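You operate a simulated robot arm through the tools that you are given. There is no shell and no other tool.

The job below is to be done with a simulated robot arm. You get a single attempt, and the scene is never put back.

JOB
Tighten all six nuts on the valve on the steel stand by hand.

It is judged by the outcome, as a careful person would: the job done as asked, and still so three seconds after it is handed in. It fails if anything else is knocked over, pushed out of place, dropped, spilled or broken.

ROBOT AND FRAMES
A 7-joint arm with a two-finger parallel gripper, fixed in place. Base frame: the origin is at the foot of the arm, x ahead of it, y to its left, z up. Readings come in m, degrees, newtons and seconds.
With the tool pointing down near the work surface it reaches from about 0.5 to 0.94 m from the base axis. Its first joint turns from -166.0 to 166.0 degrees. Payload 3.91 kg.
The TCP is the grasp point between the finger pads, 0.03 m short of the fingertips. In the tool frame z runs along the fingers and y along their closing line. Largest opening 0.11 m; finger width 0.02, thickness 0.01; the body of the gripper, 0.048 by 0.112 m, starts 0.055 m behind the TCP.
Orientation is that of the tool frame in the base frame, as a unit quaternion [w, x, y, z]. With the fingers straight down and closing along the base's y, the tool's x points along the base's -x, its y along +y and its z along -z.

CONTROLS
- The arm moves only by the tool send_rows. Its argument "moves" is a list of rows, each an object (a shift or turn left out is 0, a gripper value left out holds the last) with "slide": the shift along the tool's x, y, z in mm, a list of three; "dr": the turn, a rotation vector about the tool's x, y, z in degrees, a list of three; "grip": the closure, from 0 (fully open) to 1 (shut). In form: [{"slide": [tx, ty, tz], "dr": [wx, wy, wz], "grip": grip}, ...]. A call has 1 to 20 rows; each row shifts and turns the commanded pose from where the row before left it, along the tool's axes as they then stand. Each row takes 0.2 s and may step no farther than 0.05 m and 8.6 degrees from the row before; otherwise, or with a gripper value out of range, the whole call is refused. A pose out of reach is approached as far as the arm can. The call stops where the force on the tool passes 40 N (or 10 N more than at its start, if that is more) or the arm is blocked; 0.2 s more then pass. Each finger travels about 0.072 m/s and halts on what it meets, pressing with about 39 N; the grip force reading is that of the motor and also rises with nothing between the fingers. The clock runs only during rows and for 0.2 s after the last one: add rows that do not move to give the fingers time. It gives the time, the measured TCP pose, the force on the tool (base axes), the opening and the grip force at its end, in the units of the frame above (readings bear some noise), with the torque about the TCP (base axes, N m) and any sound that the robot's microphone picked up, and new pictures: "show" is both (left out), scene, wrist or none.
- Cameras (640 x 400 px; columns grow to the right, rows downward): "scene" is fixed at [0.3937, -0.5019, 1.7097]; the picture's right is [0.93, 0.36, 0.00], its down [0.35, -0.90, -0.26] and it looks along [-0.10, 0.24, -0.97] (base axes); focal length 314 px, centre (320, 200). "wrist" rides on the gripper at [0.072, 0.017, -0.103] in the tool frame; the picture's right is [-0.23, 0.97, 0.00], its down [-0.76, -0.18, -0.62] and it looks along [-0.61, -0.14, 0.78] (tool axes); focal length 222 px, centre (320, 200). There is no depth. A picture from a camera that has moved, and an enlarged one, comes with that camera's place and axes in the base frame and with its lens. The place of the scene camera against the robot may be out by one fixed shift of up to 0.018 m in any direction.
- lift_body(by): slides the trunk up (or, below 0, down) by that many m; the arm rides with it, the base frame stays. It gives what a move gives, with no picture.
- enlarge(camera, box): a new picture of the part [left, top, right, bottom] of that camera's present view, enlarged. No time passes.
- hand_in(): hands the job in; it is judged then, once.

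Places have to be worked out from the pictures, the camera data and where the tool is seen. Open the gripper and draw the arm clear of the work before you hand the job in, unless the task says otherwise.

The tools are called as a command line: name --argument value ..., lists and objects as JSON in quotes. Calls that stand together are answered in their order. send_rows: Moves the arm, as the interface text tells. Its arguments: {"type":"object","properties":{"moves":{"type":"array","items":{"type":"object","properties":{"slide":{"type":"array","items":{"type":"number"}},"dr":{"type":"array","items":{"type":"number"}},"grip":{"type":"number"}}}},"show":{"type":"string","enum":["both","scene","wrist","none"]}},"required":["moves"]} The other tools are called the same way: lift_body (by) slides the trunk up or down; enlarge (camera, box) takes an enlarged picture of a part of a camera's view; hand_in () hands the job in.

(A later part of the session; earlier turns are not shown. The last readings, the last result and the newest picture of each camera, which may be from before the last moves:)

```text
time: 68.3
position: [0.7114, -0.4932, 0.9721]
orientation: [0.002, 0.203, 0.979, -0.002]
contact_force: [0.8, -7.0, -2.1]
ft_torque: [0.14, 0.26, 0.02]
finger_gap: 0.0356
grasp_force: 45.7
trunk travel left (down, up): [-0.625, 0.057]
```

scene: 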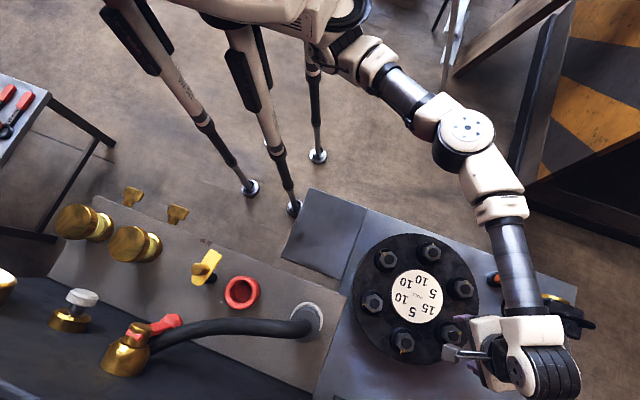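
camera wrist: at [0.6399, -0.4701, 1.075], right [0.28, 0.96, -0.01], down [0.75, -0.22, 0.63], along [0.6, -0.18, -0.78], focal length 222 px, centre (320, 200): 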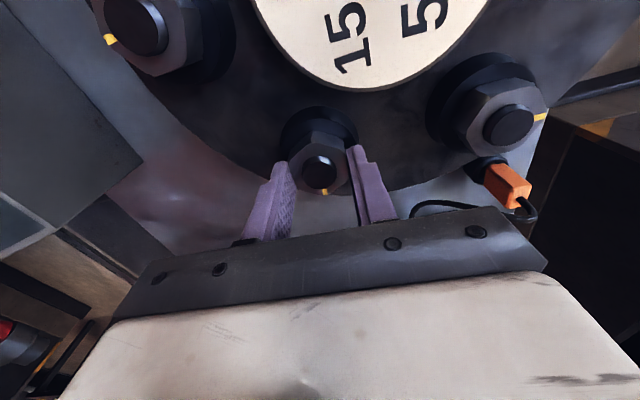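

E is at ≈56° turned, forces low. I approach the expected stop (~63–66°) with 2° steps.

send_rows --moves '[{"dr": [0, 0, 2]}, {"dr": [0, 0, 2]}, {"dr": [0, 0, 0]}]' --show "none"

send_rows --moves '[{"dr": [0, 0, 2]}, {"dr": [0, 0, 1.5]}, {"dr": [0, 0, 0]}]' --show "wrist"

enlarge --camera "wrist" --box '[230, 95, 430, 220]'

```text
time: 69.1
position: [0.7125, -0.4929, 0.972]
orientation: [0.002, 0.237, 0.971, -0.002]
contact_force: [-1.3, -9.2, -1.5]
ft_torque: [0.26, 1.0, 0.01]
finger_gap: 0.0352
grasp_force: 44.3
trunk travel left (down, up): [-0.625, 0.057]
```

```text
time: 69.9
position: [0.7118, -0.4931, 0.9718]
orientation: [0.003, 0.266, 0.964, -0.002]
contact_force: [-3.0, -8.7, -4.1]
ft_torque: [-0.21, 0.02, 1.01]
finger_gap: 0.0356
grasp_force: 45.1
trunk travel left (down, up): [-0.625, 0.057]
camera wrist: at [0.6576, -0.4406, 1.0749], right [0.7, 0.72, 0.0], down [0.56, -0.54, 0.63], along [0.45, -0.44, -0.78], focal length 222 px, centre (320, 200)
```

wrist: 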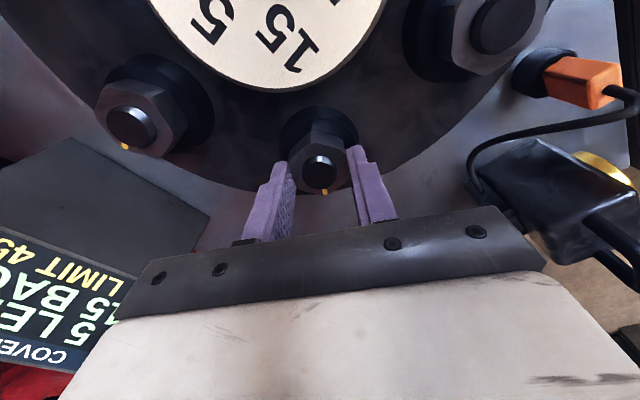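

```text
3.20 times, centred on (330, 158) of wrist
camera zoom: at [0.6576, -0.4406, 1.0749], right [0.7, 0.72, 0.0], down [0.56, -0.54, 0.63], along [0.45, -0.44, -0.78], focal length 711 px, centre (288, 336)
```

zoom: 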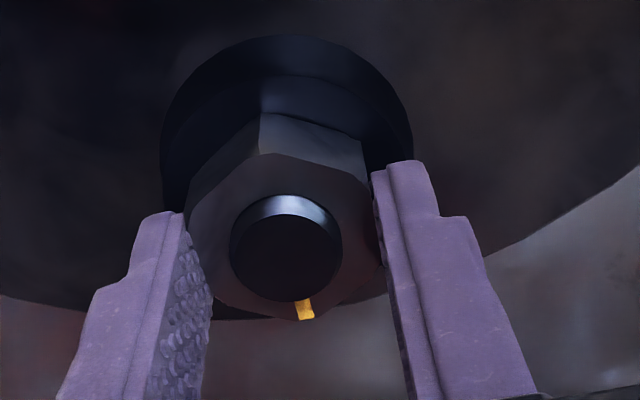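

Torque 1.0 N·m and the screen shows "5 LE(FT) / 15 BA(CK)", exactly as predicted. I add 1.5° to seat E firmly.

send_rows --moves '[{"dr": [0, 0, 1.5]}, {"dr": [0, 0, 0]}]' --show "none"

```text
time: 70.5
position: [0.7112, -0.4947, 0.9719]
orientation: [0.003, 0.28, 0.96, -0.003]
contact_force: [-0.3, -11.2, -4.5]
ft_torque: [-0.33, -0.15, 1.43]
finger_gap: 0.0361
grasp_force: 45.1
trunk travel left (down, up): [-0.625, 0.057]
```

E is tight (1.43 N·m). Next is B (20 front → 5 left / 5 front); I release, rise and go to ≈(0.6215,-0.337) at yaw −38°.

send_rows --moves '[{"grip": 0.3}, {"grip": 0.3}, {"slide": [0, 0, -30]}, {"slide": [0, 0, -30], "dr": [0, 0, -7.8]}, {"dr": [0, 0, -7.8]}, {"dr": [0, 0, -7.8]}, {"dr": [0, 0, -7.8]}, {"dr": [0, 0, -7.8]}, {"dr": [0, 0, -7.8]}, {"dr": [0, 0, -7.8]}, {"dr": [0, 0, -7.8]}, {"dr": [0, 0, -7.8]}, {"slide": [-6.4, 44.7, 0]}, {"slide": [-6.4, 44.7, 0]}, {"slide": [-6.4, 44.7, 0]}, {"slide": [-6.4, 44.7, 0]}, {"dr": [0, 0, 0]}]' --show "wrist"

enlarge --camera "wrist" --box '[270, 85, 370, 185]'

enlarge --camera "scene" --box '[340, 220, 490, 370]'

```text
time: 74.1
position: [0.6228, -0.3338, 1.0312]
orientation: [0.0, -0.324, 0.946, -0.004]
contact_force: [-0.5, 0.8, -0.2]
ft_torque: [0.01, 0.04, 0.0]
finger_gap: 0.0771
grasp_force: 0.1
trunk travel left (down, up): [-0.625, 0.057]
camera wrist: at [0.5546, -0.3635, 1.1353], right [-0.42, 0.91, -0.01], down [0.71, 0.33, 0.62], along [0.57, 0.25, -0.78], focal length 222 px, centre (320, 200)
```

wrist: 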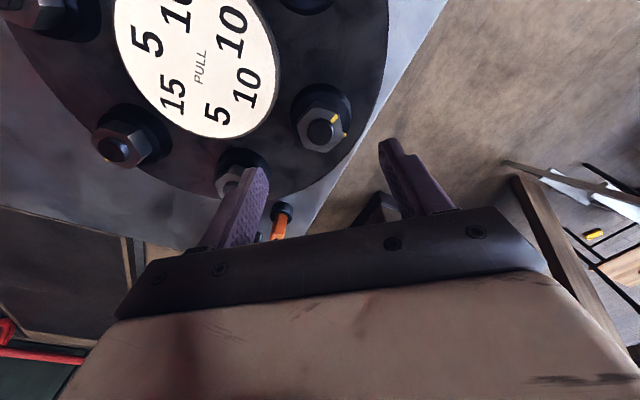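

```text
4.00 times, centred on (320, 135) of wrist
camera zoom: at [0.5546, -0.3635, 1.1353], right [-0.42, 0.91, -0.01], down [0.71, 0.33, 0.62], along [0.57, 0.25, -0.78], focal length 888 px, centre (320, 460)
```

zoom: 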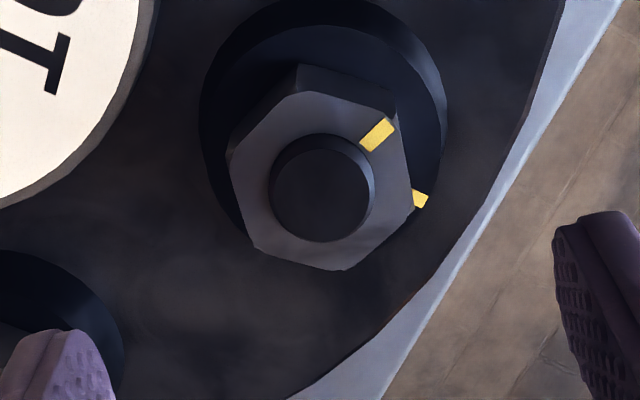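

```text
2.67 times, centred on (415, 295) of scene
camera zoom: at [0.3937, -0.5019, 1.7097], right [0.93, 0.36, 0.0], down [0.35, -0.9, -0.26], along [-0.1, 0.24, -0.97], focal length 839 px, centre (67, -53)
```

zoom: 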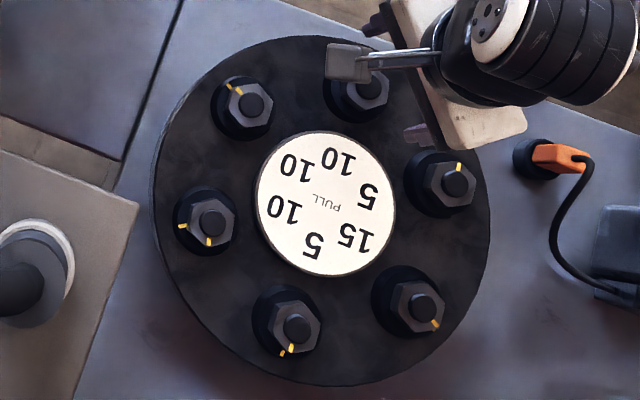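

E's mark now points to its washer mark. B is offset (≈+3.2, +1 mm tool) and the tool leans 0.4°; I correct both, descend and grip B.

send_rows --moves '[{"dr": [-0.43, -0.15, 0]}, {"slide": [3.2, 0.8, 20]}, {"slide": [0, 0, 20]}, {"slide": [0, 0, 19.5]}, {"grip": 0.6}, {"grip": 0.6}, {"grip": 1}, {"grip": 1}, {"grip": 1}]' --show "wrist"

enlarge --camera "wrist" --box '[230, 95, 430, 220]'

```text
time: 76.1
position: [0.622, -0.3353, 0.9721]
orientation: [0.001, -0.324, 0.946, 0.001]
contact_force: [-4.9, 7.7, -3.3]
ft_torque: [0.36, -0.04, -0.03]
finger_gap: 0.0354
grasp_force: 45.1
trunk travel left (down, up): [-0.625, 0.057]
camera wrist: at [0.5525, -0.3655, 1.0757], right [-0.42, 0.91, 0.0], down [0.71, 0.32, 0.62], along [0.57, 0.26, -0.78], focal length 222 px, centre (320, 200)
```

wrist: 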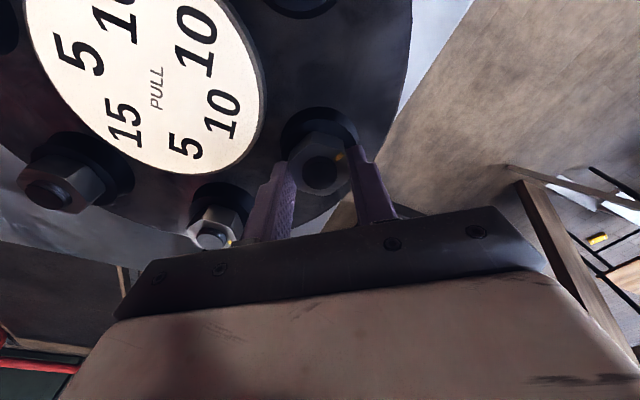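

```text
3.20 times, centred on (330, 158) of wrist
camera zoom: at [0.5525, -0.3655, 1.0757], right [-0.42, 0.91, 0.0], down [0.71, 0.32, 0.62], along [0.57, 0.26, -0.78], focal length 711 px, centre (288, 336)
```

zoom: 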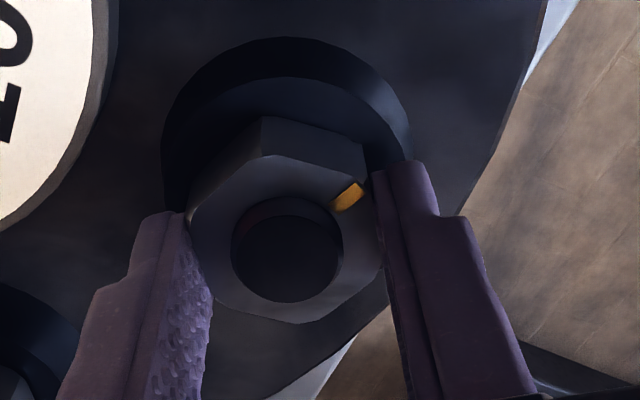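

B is gripped well. I turn 36° first in 3–4° steps and check forces.

send_rows --moves '[{"dr": [0, 0, 3]}, {"dr": [0, 0, 3]}, {"dr": [0, 0, 3]}, {"dr": [0, 0, 3]}, {"dr": [0, 0, 3]}, {"dr": [0, 0, 3]}, {"dr": [0, 0, 3]}, {"dr": [0, 0, 3]}, {"dr": [0, 0, 3]}, {"dr": [0, 0, 3]}, {"dr": [0, 0, 3]}, {"dr": [0, 0, 3]}, {"dr": [0, 0, 0]}]' --show "none"

```text
time: 78.9
position: [0.6212, -0.3345, 0.9719]
orientation: [0.001, -0.016, 1.0, 0.0]
contact_force: [17.0, 15.0, 2.5]
ft_torque: [0.56, -1.28, -0.04]
finger_gap: 0.0354
grasp_force: 44.5
trunk travel left (down, up): [-0.625, 0.057]
```

Side force (17, 15 N): I ease the tool +1.2/+1.5 mm in those directions and check.

send_rows --moves '[{"slide": [-1.2, 1.5, 0]}, {"dr": [0, 0, 0]}]' --show "none"

```text
time: 79.5
position: [0.6203, -0.3351, 0.9723]
orientation: [0.001, -0.014, 1.0, -0.001]
contact_force: [14.9, 2.7, 3.5]
ft_torque: [0.02, -1.12, -0.05]
finger_gap: 0.0356
grasp_force: 45.1
trunk travel left (down, up): [-0.625, 0.057]
```

The y force is relieved (2.7 N). I shift another 1 mm in +x and turn on by 20°.

send_rows --moves '[{"slide": [-1.2, 0, 0]}, {"dr": [0, 0, 3]}, {"dr": [0, 0, 3]}, {"dr": [0, 0, 3]}, {"dr": [0, 0, 3]}, {"dr": [0, 0, 3]}, {"dr": [0, 0, 3]}, {"dr": [0, 0, 2]}, {"dr": [0, 0, 0]}]' --show "wrist"

enlarge --camera "wrist" --box '[230, 95, 430, 220]'

```text
time: 81.5
position: [0.6218, -0.3358, 0.972]
orientation: [0.0, 0.16, 0.987, 0.0]
contact_force: [-9.4, -2.2, 0.3]
ft_torque: [-0.05, 0.68, 0.0]
finger_gap: 0.0355
grasp_force: 45.3
trunk travel left (down, up): [-0.625, 0.057]
camera wrist: at [0.5568, -0.2963, 1.0753], right [0.52, 0.85, 0.0], down [0.67, -0.41, 0.62], along [0.53, -0.33, -0.78], focal length 222 px, centre (320, 200)
```

wrist: 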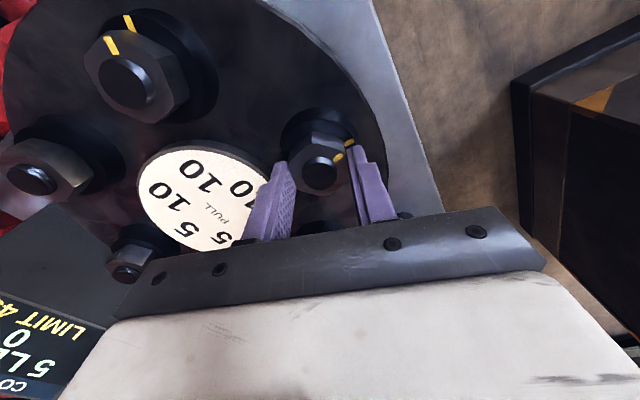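

```text
3.20 times, centred on (330, 158) of wrist
camera zoom: at [0.5568, -0.2963, 1.0753], right [0.52, 0.85, 0.0], down [0.67, -0.41, 0.62], along [0.53, -0.33, -0.78], focal length 711 px, centre (288, 336)
```

zoom: 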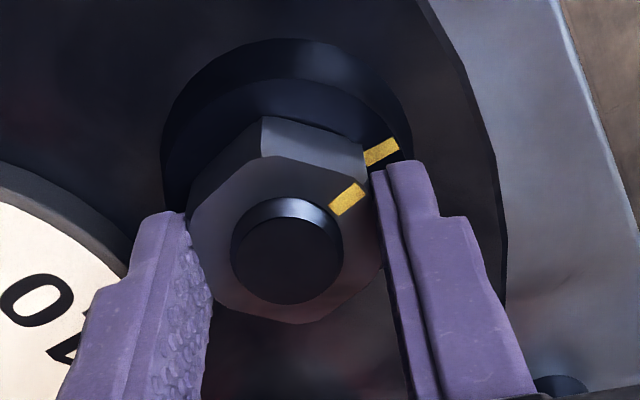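

The screen passes through "5 LEFT / 0" as B pulls in, as expected. About 12° remain; I go on in small steps.

send_rows --moves '[{"slide": [0.5, 0, 0], "dr": [0, 0, 2.5]}, {"dr": [0, 0, 2.5]}, {"dr": [0, 0, 2]}, {"dr": [0, 0, 0]}]' --show "none"

send_rows --moves '[{"dr": [0, 0, 2]}, {"dr": [0, 0, 1.5]}, {"dr": [0, 0, 0]}]' --show "none"

send_rows --moves '[{"dr": [0, 0, 1.5]}, {"dr": [0, 0, 1]}, {"dr": [0, 0, 0]}]' --show "wrist"

enlarge --camera "wrist" --box '[230, 95, 430, 220]'

```text
time: 82.5
position: [0.6203, -0.3354, 0.9724]
orientation: [0.002, 0.219, 0.976, 0.001]
contact_force: [-7.9, -2.8, 1.1]
ft_torque: [0.36, 1.16, -0.01]
finger_gap: 0.0357
grasp_force: 44.8
trunk travel left (down, up): [-0.625, 0.057]
```

```text
time: 83.3
position: [0.6198, -0.3352, 0.9708]
orientation: [0.001, 0.248, 0.969, 0.001]
contact_force: [-5.5, -6.0, 0.1]
ft_torque: [-0.17, 0.3, 0.0]
finger_gap: 0.0356
grasp_force: 44.7
trunk travel left (down, up): [-0.625, 0.057]
```

```text
time: 84.1
position: [0.6211, -0.3346, 0.9703]
orientation: [0.001, 0.268, 0.963, 0.001]
contact_force: [-3.2, -10.2, 3.4]
ft_torque: [-0.3, 0.23, 1.17]
finger_gap: 0.0359
grasp_force: 45.0
trunk travel left (down, up): [-0.625, 0.057]
camera wrist: at [0.5668, -0.2833, 1.0749], right [0.7, 0.72, 0.0], down [0.56, -0.55, 0.62], along [0.45, -0.44, -0.78], focal length 222 px, centre (320, 200)
```

wrist: 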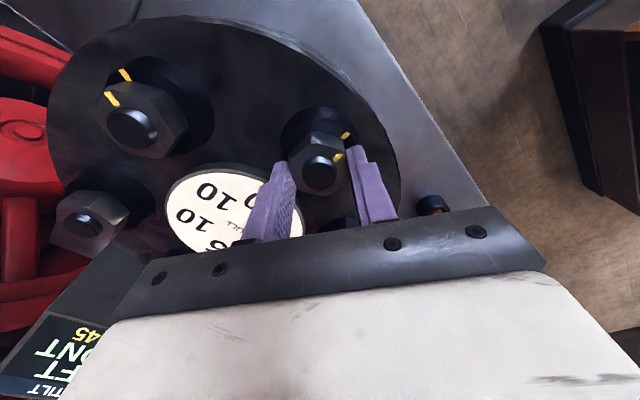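

```text
3.20 times, centred on (330, 158) of wrist
camera zoom: at [0.5668, -0.2833, 1.0749], right [0.7, 0.72, 0.0], down [0.56, -0.55, 0.62], along [0.45, -0.44, -0.78], focal length 711 px, centre (288, 336)
```

zoom: 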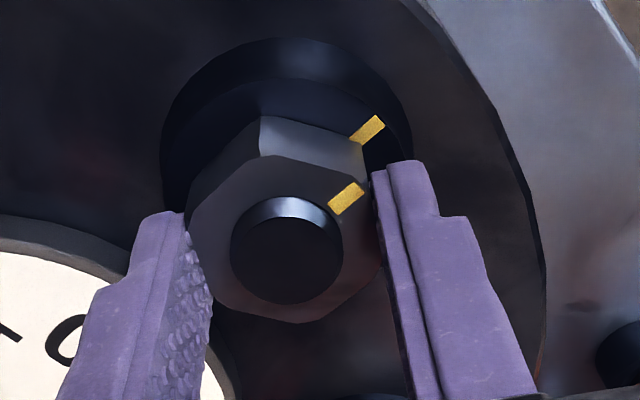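

B reached its stop (1.17 N·m), marks aligned, screen "LEFT / FRONT". I add 1.5° then release and go on to C at ≈(0.531,-0.4935).

send_rows --moves '[{"dr": [0, 0, 1.5]}, {"dr": [0, 0, 0]}]' --show "none"

```text
time: 84.7
position: [0.6199, -0.3361, 0.9719]
orientation: [0.001, 0.281, 0.96, 0.001]
contact_force: [1.0, -15.0, 4.3]
ft_torque: [-0.5, -0.08, 1.37]
finger_gap: 0.0359
grasp_force: 45.3
trunk travel left (down, up): [-0.625, 0.057]
```

B is tight (1.37 N·m). For C, I use yaw +21° so the wrist camera stays on the side away from the raised panel; I release, rise and move there.

send_rows --moves '[{"grip": 0.3}, {"grip": 0.3}, {"slide": [0, 0, -30]}, {"slide": [0, 0, -30], "dr": [0, 0, -5.9]}, {"dr": [0, 0, -5.9]}, {"slide": [6.75, -44.9, 0]}, {"slide": [6.75, -44.9, 0]}, {"slide": [6.75, -44.9, 0]}, {"slide": [6.75, -44.9, 0]}, {"dr": [0, 0, 0]}]' --show "both"

enlarge --camera "wrist" --box '[270, 85, 370, 185]'

enlarge --camera "scene" --box '[290, 190, 490, 370]'

```text
time: 86.9
position: [0.5298, -0.4941, 1.0321]
orientation: [0.001, 0.181, 0.983, 0.001]
contact_force: [0.0, 0.2, -0.5]
ft_torque: [0.01, 0.02, 0.01]
finger_gap: 0.077
grasp_force: 0.1
trunk travel left (down, up): [-0.625, 0.057]
camera wrist: at [0.4674, -0.4523, 1.135], right [0.56, 0.83, 0.0], down [0.65, -0.44, 0.62], along [0.52, -0.35, -0.78], focal length 222 px, centre (320, 200)
```

scene: 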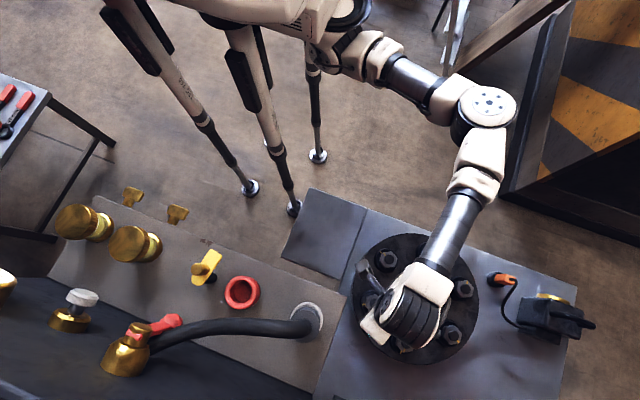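
wrist: 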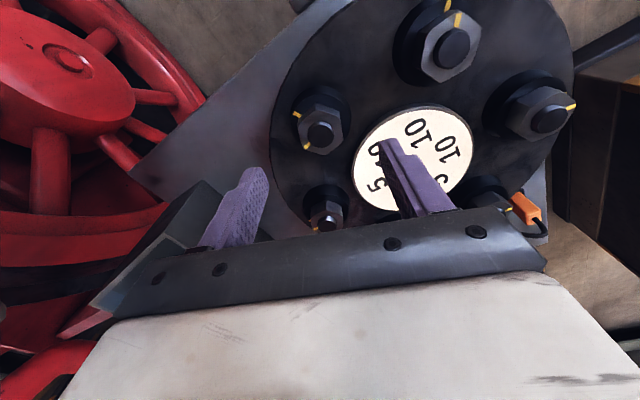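

```text
4.00 times, centred on (320, 135) of wrist
camera zoom: at [0.4674, -0.4523, 1.135], right [0.56, 0.83, 0.0], down [0.65, -0.44, 0.62], along [0.52, -0.35, -0.78], focal length 888 px, centre (320, 460)
```

zoom: 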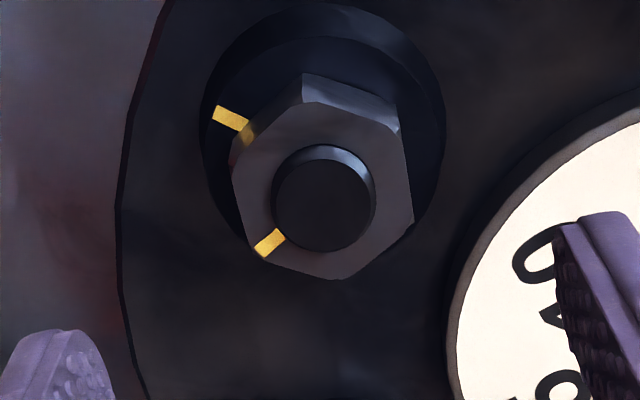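

```text
2.22 times, centred on (390, 280) of scene
camera zoom: at [0.3937, -0.5019, 1.7097], right [0.93, 0.36, 0.0], down [0.35, -0.9, -0.26], along [-0.1, 0.24, -0.97], focal length 699 px, centre (164, 22)
```

zoom: 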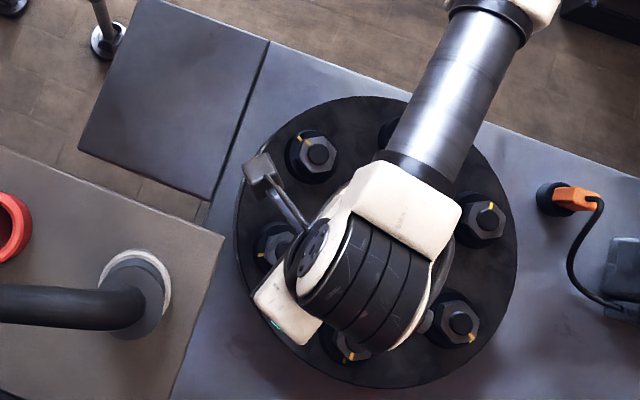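

Clear of the panel in the scene view. C is within ~1 mm; I nudge, descend and grip it.

send_rows --moves '[{"slide": [-0.3, 1.0, 20], "dr": [0, 0, 1.2]}, {"slide": [0, 0, 20]}, {"slide": [0, 0, 20]}, {"grip": 0.6}, {"grip": 0.6}, {"grip": 1}, {"grip": 1}, {"grip": 1}]' --show "wrist"

enlarge --camera "wrist" --box '[230, 95, 430, 220]'

```text
time: 88.7
position: [0.5321, -0.4947, 0.9711]
orientation: [0.001, 0.191, 0.982, 0.0]
contact_force: [-0.7, -7.7, -2.2]
ft_torque: [-0.46, -0.16, 0.03]
finger_gap: 0.0354
grasp_force: 45.2
trunk travel left (down, up): [-0.625, 0.057]
camera wrist: at [0.47, -0.4504, 1.0747], right [0.58, 0.82, 0.0], down [0.64, -0.45, 0.62], along [0.51, -0.36, -0.78], focal length 222 px, centre (320, 200)
```

wrist: 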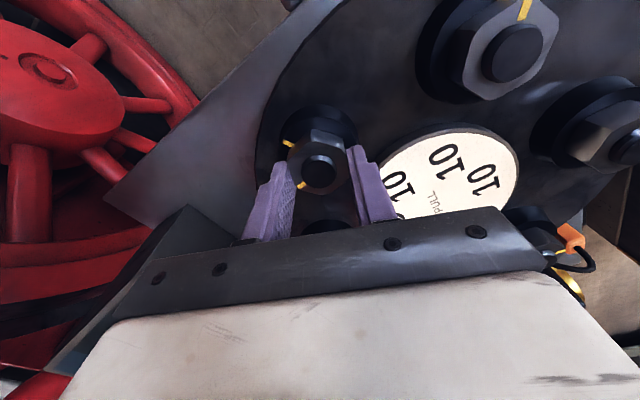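

```text
3.20 times, centred on (330, 158) of wrist
camera zoom: at [0.47, -0.4504, 1.0747], right [0.58, 0.82, 0.0], down [0.64, -0.45, 0.62], along [0.51, -0.36, -0.78], focal length 711 px, centre (288, 336)
```

zoom: 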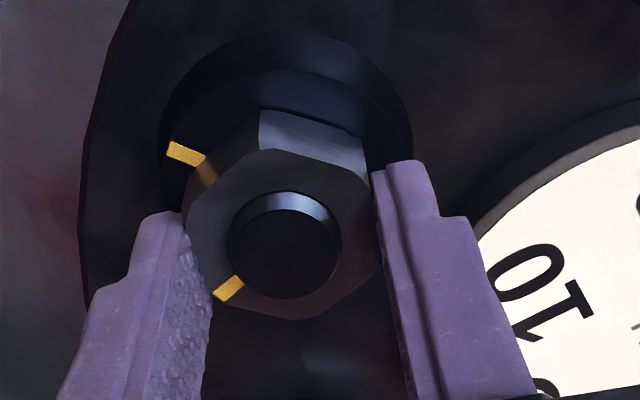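

C is gripped cleanly at yaw 22°. I turn 24° and check the forces.

send_rows --moves '[{"dr": [0, 0, 3]}, {"dr": [0, 0, 3]}, {"dr": [0, 0, 3]}, {"dr": [0, 0, 3]}, {"dr": [0, 0, 3]}, {"dr": [0, 0, 3]}, {"dr": [0, 0, 3]}, {"dr": [0, 0, 3]}, {"dr": [0, 0, 0]}]' --show "none"

```text
time: 90.7
position: [0.5313, -0.4935, 0.9703]
orientation: [0.001, 0.392, 0.92, 0.001]
contact_force: [-10.7, -25.6, 1.3]
ft_torque: [0.09, 1.11, 0.06]
finger_gap: 0.0354
grasp_force: 45.2
trunk travel left (down, up): [-0.625, 0.057]
```

Side force (−11, −26 N): I shift the tool ~2 mm that way to relieve it before turning on.

send_rows --moves '[{"slide": [-0.8, -2.0, 0]}, {"dr": [0, 0, 0]}]' --show "none"

```text
time: 91.3
position: [0.5298, -0.494, 0.971]
orientation: [0.0, 0.392, 0.92, 0.002]
contact_force: [-12.1, -10.8, -3.8]
ft_torque: [-1.16, -0.47, 0.05]
finger_gap: 0.0358
grasp_force: 44.6
trunk travel left (down, up): [-0.625, 0.057]
```

Forces are down to (−12, −11). I ease a little more in −x and turn another 24°.

send_rows --moves '[{"slide": [0.5, -1.0, 0]}, {"dr": [0, 0, 3]}, {"dr": [0, 0, 3]}, {"dr": [0, 0, 3]}, {"dr": [0, 0, 3]}, {"dr": [0, 0, 3]}, {"dr": [0, 0, 3]}, {"dr": [0, 0, 3]}, {"dr": [0, 0, 3]}, {"dr": [0, 0, 0]}]' --show "both"

```text
time: 93.5
position: [0.5295, -0.4952, 0.9713]
orientation: [0.0, 0.575, 0.818, 0.001]
contact_force: [-11.2, -2.5, -5.1]
ft_torque: [0.28, 0.43, 0.04]
finger_gap: 0.0354
grasp_force: 45.3
trunk travel left (down, up): [-0.625, 0.057]
camera wrist: at [0.5206, -0.4211, 1.0746], right [0.99, 0.12, 0.0], down [0.09, -0.78, 0.62], along [0.07, -0.62, -0.78], focal length 222 px, centre (320, 200)
```

scene: 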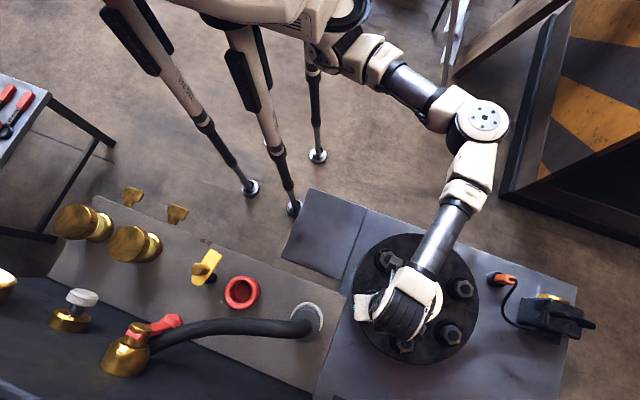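
wrist: 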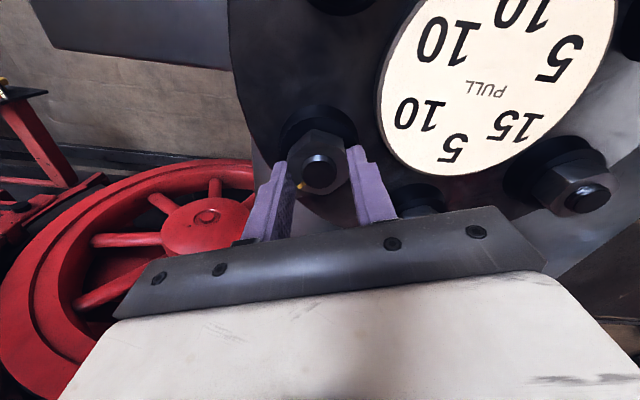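

C has turned 48° (yaw 70°, near the wrist's limit). I release, swing the open gripper back 60° and regrip.

send_rows --moves '[{"grip": 0.3}, {"grip": 0.3}, {"dr": [0, 0, -7.5]}, {"dr": [0, 0, -7.5]}, {"dr": [0, 0, -7.5]}, {"dr": [0, 0, -7.5]}, {"dr": [0, 0, -7.5]}, {"dr": [0, 0, -7.5]}, {"dr": [0, 0, -7.5]}, {"dr": [0, 0, -7.5]}, {"dr": [0, 0, 0]}]' --show "both"

enlarge --camera "wrist" --box '[250, 95, 380, 220]'

enlarge --camera "scene" --box '[290, 190, 490, 370]'

```text
time: 95.9
position: [0.529, -0.4941, 0.9711]
orientation: [0.001, 0.087, 0.996, 0.0]
contact_force: [1.0, -0.1, -0.6]
ft_torque: [-0.03, 0.03, 0.01]
finger_gap: 0.0772
grasp_force: 0.1
trunk travel left (down, up): [-0.625, 0.057]
camera wrist: at [0.4616, -0.4648, 1.0747], right [0.39, 0.92, 0.0], down [0.72, -0.31, 0.62], along [0.57, -0.24, -0.78], focal length 222 px, centre (320, 200)
```

scene: 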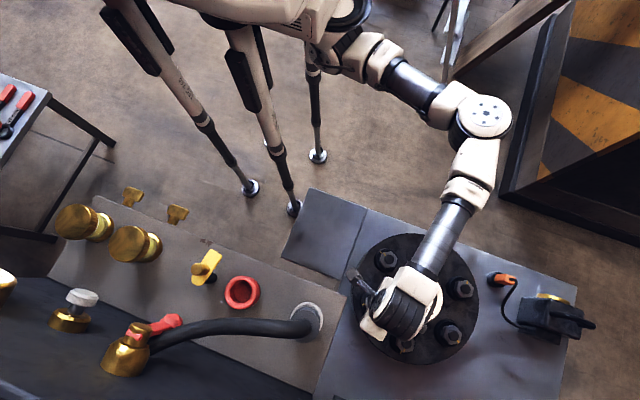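
wrist: 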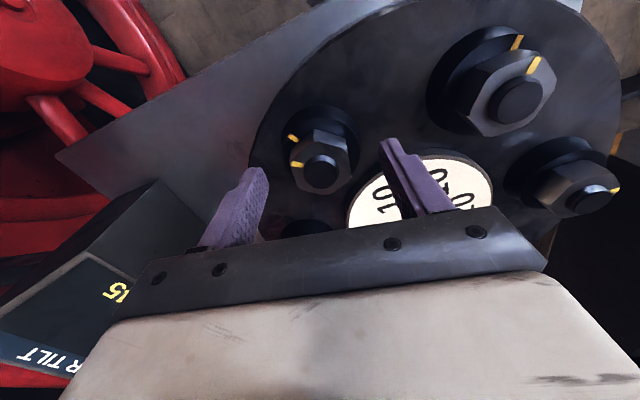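

```text
3.20 times, centred on (315, 158) of wrist
camera zoom: at [0.4616, -0.4648, 1.0747], right [0.39, 0.92, 0.0], down [0.72, -0.31, 0.62], along [0.57, -0.24, -0.78], focal length 711 px, centre (336, 336)
```

zoom: 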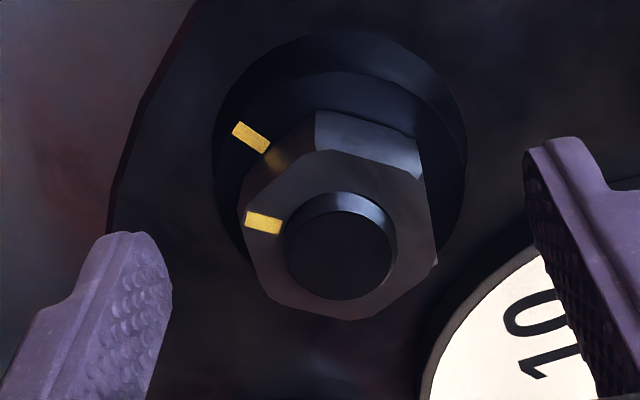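

```text
2.22 times, centred on (390, 280) of scene
camera zoom: at [0.3937, -0.5019, 1.7097], right [0.93, 0.36, 0.0], down [0.35, -0.9, -0.26], along [-0.1, 0.24, -0.97], focal length 699 px, centre (164, 22)
```

zoom: 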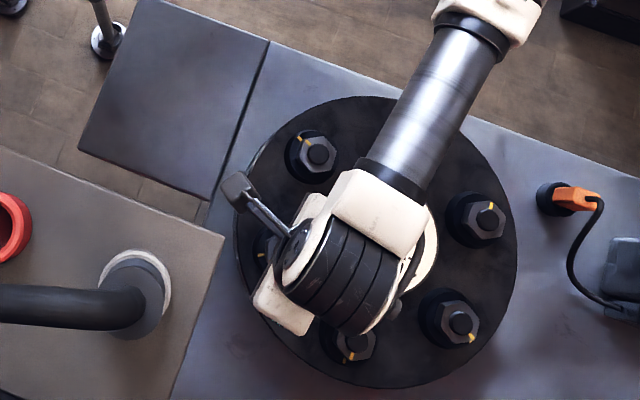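

C's marks are ~20° apart now and the nut is centred between the fingers. I grip and turn 14°.

send_rows --moves '[{"grip": 0.6}, {"grip": 0.6}, {"grip": 1}, {"grip": 1}, {"grip": 1}, {"dr": [0, 0, 3]}, {"dr": [0, 0, 3]}, {"dr": [0, 0, 3]}, {"dr": [0, 0, 3]}, {"dr": [0, 0, 2]}, {"dr": [0, 0, 0]}]' --show "none"

```text
time: 98.3
position: [0.5309, -0.4941, 0.972]
orientation: [0.0, 0.21, 0.978, 0.0]
contact_force: [1.6, 14.8, -4.3]
ft_torque: [0.6, 0.12, -0.04]
finger_gap: 0.0354
grasp_force: 44.8
trunk travel left (down, up): [-0.625, 0.057]
```

C has turned ≈62°; I ease +1 mm in y and take the final degrees in small steps until the torque rises.

send_rows --moves '[{"slide": [0.3, 1.0, 0], "dr": [0, 0, 1.5]}, {"dr": [0, 0, 1.5]}, {"dr": [0, 0, 0]}]' --show "none"

send_rows --moves '[{"dr": [0, 0, 1.5]}, {"dr": [0, 0, 1.5]}, {"dr": [0, 0, 0]}]' --show "none"

send_rows --moves '[{"dr": [0, 0, 1.5]}, {"dr": [0, 0, 0]}]' --show "wrist"

enlarge --camera "wrist" --box '[230, 95, 430, 220]'

```text
time: 99.1
position: [0.5316, -0.4928, 0.971]
orientation: [0.0, 0.235, 0.972, 0.0]
contact_force: [0.4, 9.2, -5.3]
ft_torque: [-0.05, 0.06, -0.04]
finger_gap: 0.0356
grasp_force: 44.9
trunk travel left (down, up): [-0.625, 0.057]
```

```text
time: 99.9
position: [0.53, -0.4928, 0.97]
orientation: [0.0, 0.261, 0.965, 0.0]
contact_force: [-1.4, 1.8, -3.1]
ft_torque: [-0.19, -0.09, 0.09]
finger_gap: 0.0356
grasp_force: 45.2
trunk travel left (down, up): [-0.625, 0.057]
```

```text
time: 100.5
position: [0.5315, -0.4938, 0.9706]
orientation: [0.0, 0.272, 0.962, 0.001]
contact_force: [0.1, -0.2, -1.3]
ft_torque: [0.05, 0.25, 1.36]
finger_gap: 0.0356
grasp_force: 45.3
trunk travel left (down, up): [-0.625, 0.057]
camera wrist: at [0.4774, -0.4412, 1.0745], right [0.7, 0.71, 0.0], down [0.56, -0.55, 0.62], along [0.44, -0.44, -0.78], focal length 222 px, centre (320, 200)
```

wrist: 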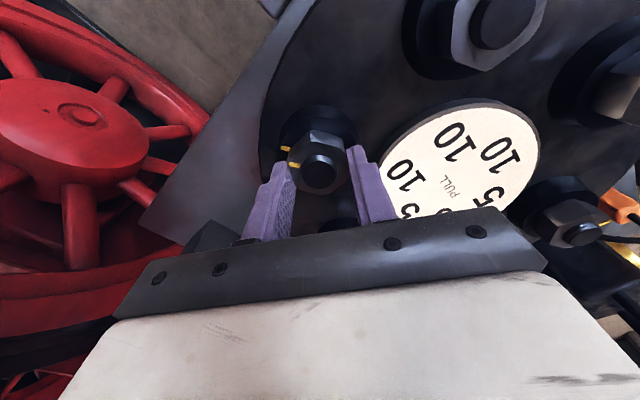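

```text
3.20 times, centred on (330, 158) of wrist
camera zoom: at [0.4774, -0.4412, 1.0745], right [0.7, 0.71, 0.0], down [0.56, -0.55, 0.62], along [0.44, -0.44, -0.78], focal length 711 px, centre (288, 336)
```

zoom: 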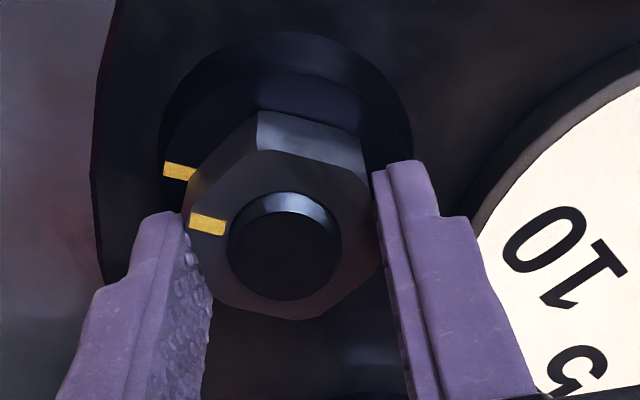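

C is tight (1.36 N·m, marks aligned). Last is F at ≈(0.712,-0.389); I release, rise, cross over the centre and turn to yaw −28°.

send_rows --moves '[{"grip": 0.3}, {"grip": 0.3}, {"slide": [0, 0, -30]}, {"slide": [0, 0, -31]}, {"slide": [-19.9, 36.8, 0]}, {"slide": [-19.9, 36.8, 0]}, {"slide": [-19.9, 36.8, 0]}, {"slide": [-19.9, 36.8, 0]}, {"slide": [-19.9, 36.8, 0]}, {"dr": [0, 0, -7.5]}, {"dr": [0, 0, -7.5]}, {"dr": [0, 0, -7.5]}, {"dr": [0, 0, -7.5]}, {"dr": [0, 0, -7.5]}, {"dr": [0, 0, -7.5]}, {"dr": [0, 0, -7.5]}, {"dr": [0, 0, -7.5]}, {"dr": [0, 0, 0]}]' --show "both"

enlarge --camera "wrist" --box '[270, 85, 370, 185]'

```text
time: 104.3
position: [0.711, -0.3887, 1.0317]
orientation: [0.0, -0.246, 0.969, -0.001]
contact_force: [-0.5, 0.0, -0.7]
ft_torque: [0.0, -0.03, 0.01]
finger_gap: 0.077
grasp_force: 0.0
trunk travel left (down, up): [-0.625, 0.057]
camera wrist: at [0.6391, -0.4081, 1.136], right [-0.26, 0.96, 0.0], down [0.75, 0.21, 0.62], along [0.6, 0.17, -0.78], focal length 222 px, centre (320, 200)
```

scene: 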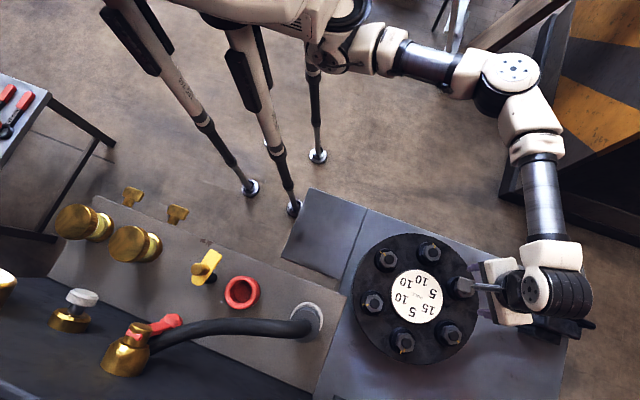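
wrist: 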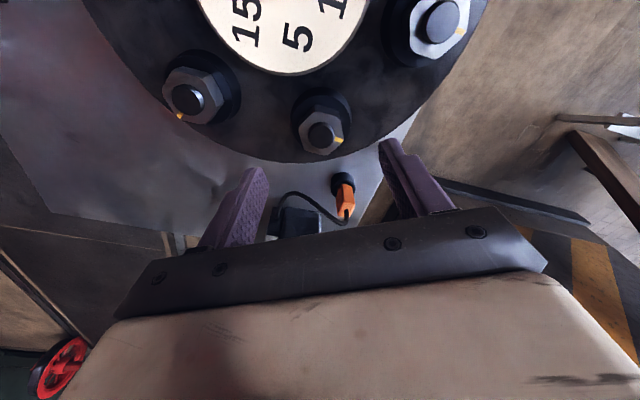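

```text
4.00 times, centred on (320, 135) of wrist
camera zoom: at [0.6391, -0.4081, 1.136], right [-0.26, 0.96, 0.0], down [0.75, 0.21, 0.62], along [0.6, 0.17, -0.78], focal length 888 px, centre (320, 460)
```

zoom: 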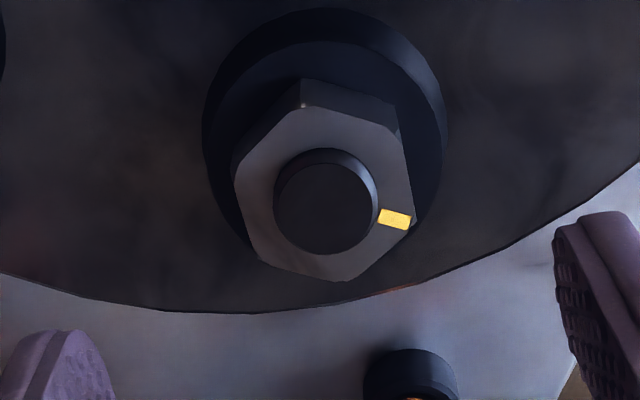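

F is within ~1 mm and aligned; its mark is ~59° from its washer mark. I nudge, descend and grip F.

send_rows --moves '[{"slide": [-0.7, 0.9, 20], "dr": [0, 0, 1]}, {"slide": [0, 0, 20]}, {"slide": [0, 0, 20]}, {"grip": 0.6}, {"grip": 0.6}, {"grip": 1}, {"grip": 1}, {"grip": 1}]' --show "wrist"

enlarge --camera "wrist" --box '[230, 95, 430, 220]'

```text
time: 106.1
position: [0.7104, -0.386, 0.9703]
orientation: [0.001, -0.237, 0.972, 0.0]
contact_force: [1.3, -1.2, -1.7]
ft_torque: [-0.06, -0.24, 0.02]
finger_gap: 0.0356
grasp_force: 45.1
trunk travel left (down, up): [-0.625, 0.057]
camera wrist: at [0.6385, -0.4056, 1.0754], right [-0.25, 0.97, 0.0], down [0.76, 0.19, 0.62], along [0.6, 0.15, -0.78], focal length 222 px, centre (320, 200)
```

wrist: 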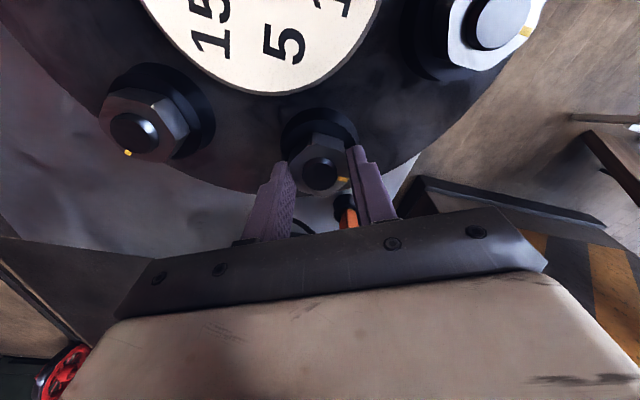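

```text
3.20 times, centred on (330, 158) of wrist
camera zoom: at [0.6385, -0.4056, 1.0754], right [-0.25, 0.97, 0.0], down [0.76, 0.19, 0.62], along [0.6, 0.15, -0.78], focal length 711 px, centre (288, 336)
```

zoom: 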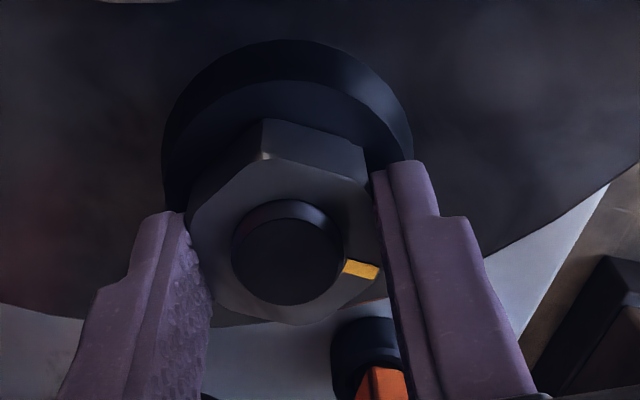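

F is gripped with nearly no side force (yaw −27°). I turn 24° in 3° steps and check forces.

send_rows --moves '[{"dr": [0, 0, 3]}, {"dr": [0, 0, 3]}, {"dr": [0, 0, 3]}, {"dr": [0, 0, 3]}, {"dr": [0, 0, 3]}, {"dr": [0, 0, 3]}, {"dr": [0, 0, 3]}, {"dr": [0, 0, 3]}, {"dr": [0, 0, 0]}]' --show "none"

```text
time: 108.1
position: [0.7116, -0.3886, 0.971]
orientation: [0.0, -0.029, 1.0, 0.001]
contact_force: [-9.0, -2.7, -10.9]
ft_torque: [-0.07, -0.2, 0.01]
finger_gap: 0.0354
grasp_force: 44.8
trunk travel left (down, up): [-0.625, 0.057]
```

Forces are modest (−9, −3, −11 N). I ease slightly in −x and down, and turn another 24°.

send_rows --moves '[{"slide": [0.7, -0.3, 0.5]}, {"dr": [0, 0, 3]}, {"dr": [0, 0, 3]}, {"dr": [0, 0, 3]}, {"dr": [0, 0, 3]}, {"dr": [0, 0, 3]}, {"dr": [0, 0, 3]}, {"dr": [0, 0, 3]}, {"dr": [0, 0, 3]}, {"dr": [0, 0, 0]}]' --show "none"

```text
time: 110.3
position: [0.7105, -0.389, 0.9725]
orientation: [0.001, 0.18, 0.984, 0.001]
contact_force: [-9.4, 4.7, -6.7]
ft_torque: [0.26, -0.22, 0.01]
finger_gap: 0.0357
grasp_force: 44.6
trunk travel left (down, up): [-0.625, 0.057]
```

F has turned 48°. I continue in 2° steps toward the stop expected near 58–62°.

send_rows --moves '[{"slide": [0.5, 0, 0.3], "dr": [0, 0, 2]}, {"dr": [0, 0, 2]}, {"dr": [0, 0, 2]}, {"dr": [0, 0, 0]}]' --show "none"

send_rows --moves '[{"dr": [0, 0, 1.5]}, {"dr": [0, 0, 1.5]}, {"dr": [0, 0, 0]}]' --show "none"

send_rows --moves '[{"dr": [0, 0, 1.5]}, {"dr": [0, 0, 1]}, {"dr": [0, 0, 0]}]' --show "wrist"

enlarge --camera "wrist" --box '[230, 95, 430, 220]'

```text
time: 111.3
position: [0.7114, -0.3888, 0.9706]
orientation: [0.001, 0.231, 0.973, 0.0]
contact_force: [0.1, -0.4, -4.1]
ft_torque: [0.45, 0.84, -0.04]
finger_gap: 0.0356
grasp_force: 44.8
trunk travel left (down, up): [-0.625, 0.057]
```

```text
time: 112.1
position: [0.7102, -0.3873, 0.9708]
orientation: [0.001, 0.255, 0.967, 0.0]
contact_force: [5.4, -2.3, -4.9]
ft_torque: [-0.22, -0.26, 0.03]
finger_gap: 0.0356
grasp_force: 44.8
trunk travel left (down, up): [-0.625, 0.057]
```

```text
time: 112.9
position: [0.7112, -0.3882, 0.9722]
orientation: [0.001, 0.277, 0.961, 0.0]
contact_force: [1.8, -0.7, -0.3]
ft_torque: [0.03, 0.2, 1.39]
finger_gap: 0.0358
grasp_force: 44.9
trunk travel left (down, up): [-0.625, 0.057]
camera wrist: at [0.658, -0.3347, 1.0752], right [0.71, 0.7, 0.0], down [0.55, -0.56, 0.62], along [0.44, -0.44, -0.78], focal length 222 px, centre (320, 200)
```

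wrist: 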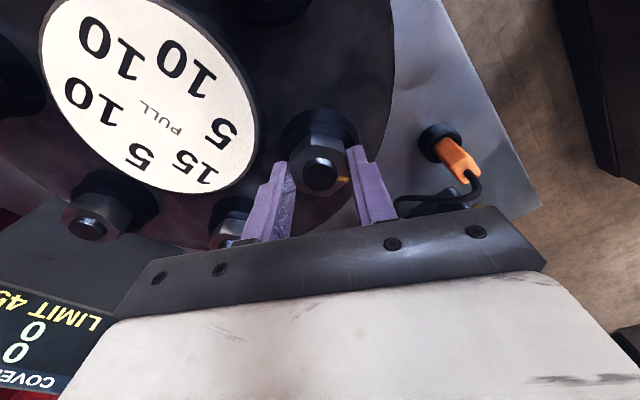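

```text
3.20 times, centred on (330, 158) of wrist
camera zoom: at [0.658, -0.3347, 1.0752], right [0.71, 0.7, 0.0], down [0.55, -0.56, 0.62], along [0.44, -0.44, -0.78], focal length 711 px, centre (288, 336)
```

zoom: 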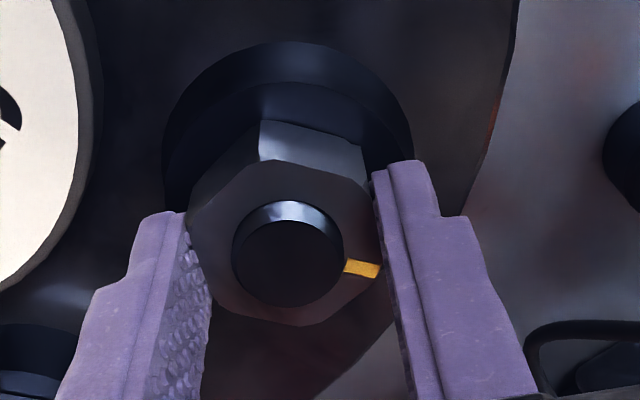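

F reached its stop (1.39 N·m) and the screen now reads 0 / 0. I release, rise and move back to the viewing pose to verify all six nuts and the screen.

send_rows --moves '[{"grip": 0.3}, {"grip": 0.3}, {"slide": [0, 0, -30]}, {"slide": [0, 0, -45]}, {"slide": [20, -20, -39]}, {"slide": [20, -20, -39]}, {"slide": [20, -20, -39]}, {"slide": [20, -20, -39]}, {"slide": [20, -20, -39]}, {"slide": [20, -15, 0]}, {"slide": [30, -15, 0]}, {"slide": [30, -15, 0]}, {"dr": [0, 0, 0]}]' --show "both"

enlarge --camera "scene" --box '[340, 220, 490, 370]'

```text
time: 115.7
position: [0.4816, -0.4158, 1.2408]
orientation: [0.0, 0.277, 0.961, 0.0]
contact_force: [0.9, -1.1, 0.5]
ft_torque: [0.02, 0.01, -0.02]
finger_gap: 0.0771
grasp_force: 0.1
trunk travel left (down, up): [-0.625, 0.057]
camera wrist: at [0.4287, -0.3619, 1.3445], right [0.71, 0.7, 0.0], down [0.55, -0.56, 0.62], along [0.44, -0.44, -0.78], focal length 222 px, centre (320, 200)
```

scene: 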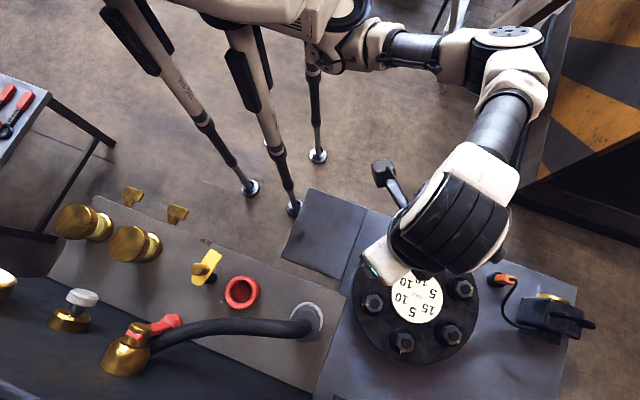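
wrist: 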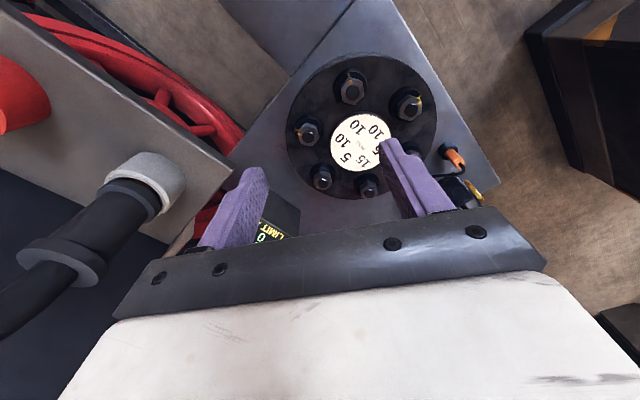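

```text
2.67 times, centred on (415, 295) of scene
camera zoom: at [0.3937, -0.5019, 1.7097], right [0.93, 0.36, 0.0], down [0.35, -0.9, -0.26], along [-0.1, 0.24, -0.97], focal length 839 px, centre (67, -53)
```

zoom: 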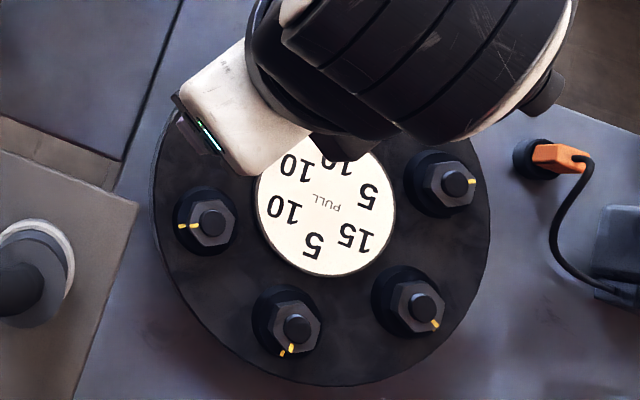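

C, D, E, F marks align in the scene view. I check the others in the wrist view, then retract to the starting place with the gripper fully open.

enlarge --camera "wrist" --box '[280, 50, 450, 205]'

send_rows --moves '[{"slide": [45, 0, -10], "grip": 0}, {"slide": [45, 10, 0], "grip": 0}, {"slide": [45, 10, 0]}, {"slide": [45, 10, 0]}, {"slide": [40, 10, 0], "dr": [0, 0, -8]}, {"dr": [0, 0, -8]}, {"dr": [0, 0, -8]}, {"dr": [0, 0, -8]}, {"dr": [0, 0, 0]}]' --show "both"

enlarge --camera "scene" --box '[340, 220, 490, 370]'

```text
2.58 times, centred on (365, 128) of wrist
camera zoom: at [0.4287, -0.3619, 1.3445], right [0.71, 0.7, 0.0], down [0.55, -0.56, 0.62], along [0.44, -0.44, -0.78], focal length 573 px, centre (204, 387)
```

zoom: 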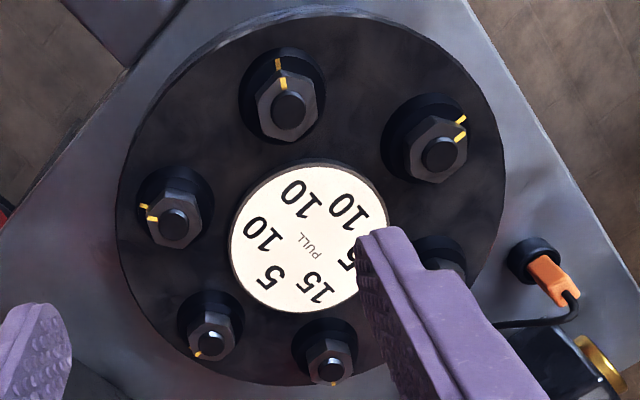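

```text
time: 116.9
position: [0.3252, -0.2695, 1.2498]
orientation: [0.0, 0.212, 0.977, 0.002]
contact_force: [16.3, 4.4, -0.9]
ft_torque: [-0.68, 1.73, -1.3]
finger_gap: 0.1097
grasp_force: 0.0
trunk travel left (down, up): [-0.625, 0.057]
stopped in row 6: the force on the tool passed its limit at 78 N (the readings are from after the stop); the commanded pose is now the measured one
camera wrist: at [0.2664, -0.2236, 1.3534], right [0.61, 0.79, 0.0], down [0.62, -0.48, 0.62], along [0.49, -0.38, -0.78], focal length 222 px, centre (320, 200)
```

scene: 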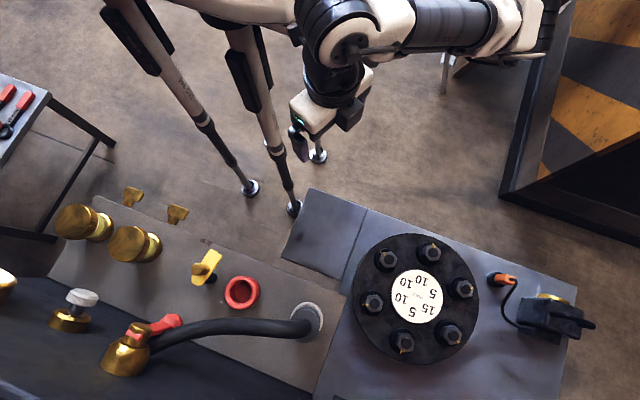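
wrist: 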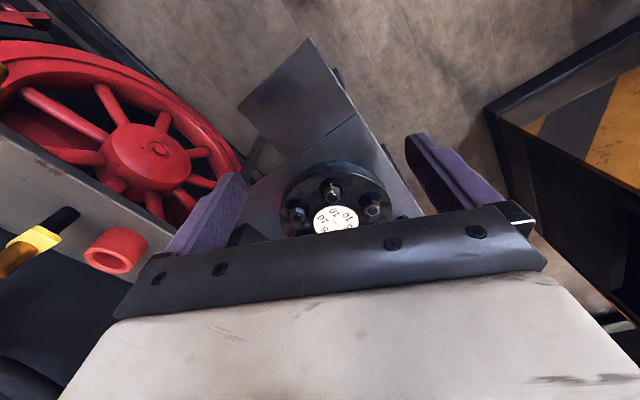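

```text
2.67 times, centred on (415, 295) of scene
camera zoom: at [0.3937, -0.5019, 1.7097], right [0.93, 0.36, 0.0], down [0.35, -0.9, -0.26], along [-0.1, 0.24, -0.97], focal length 839 px, centre (67, -53)
```

zoom: 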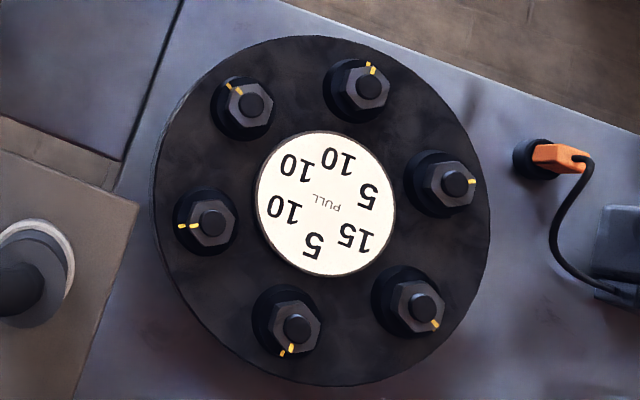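

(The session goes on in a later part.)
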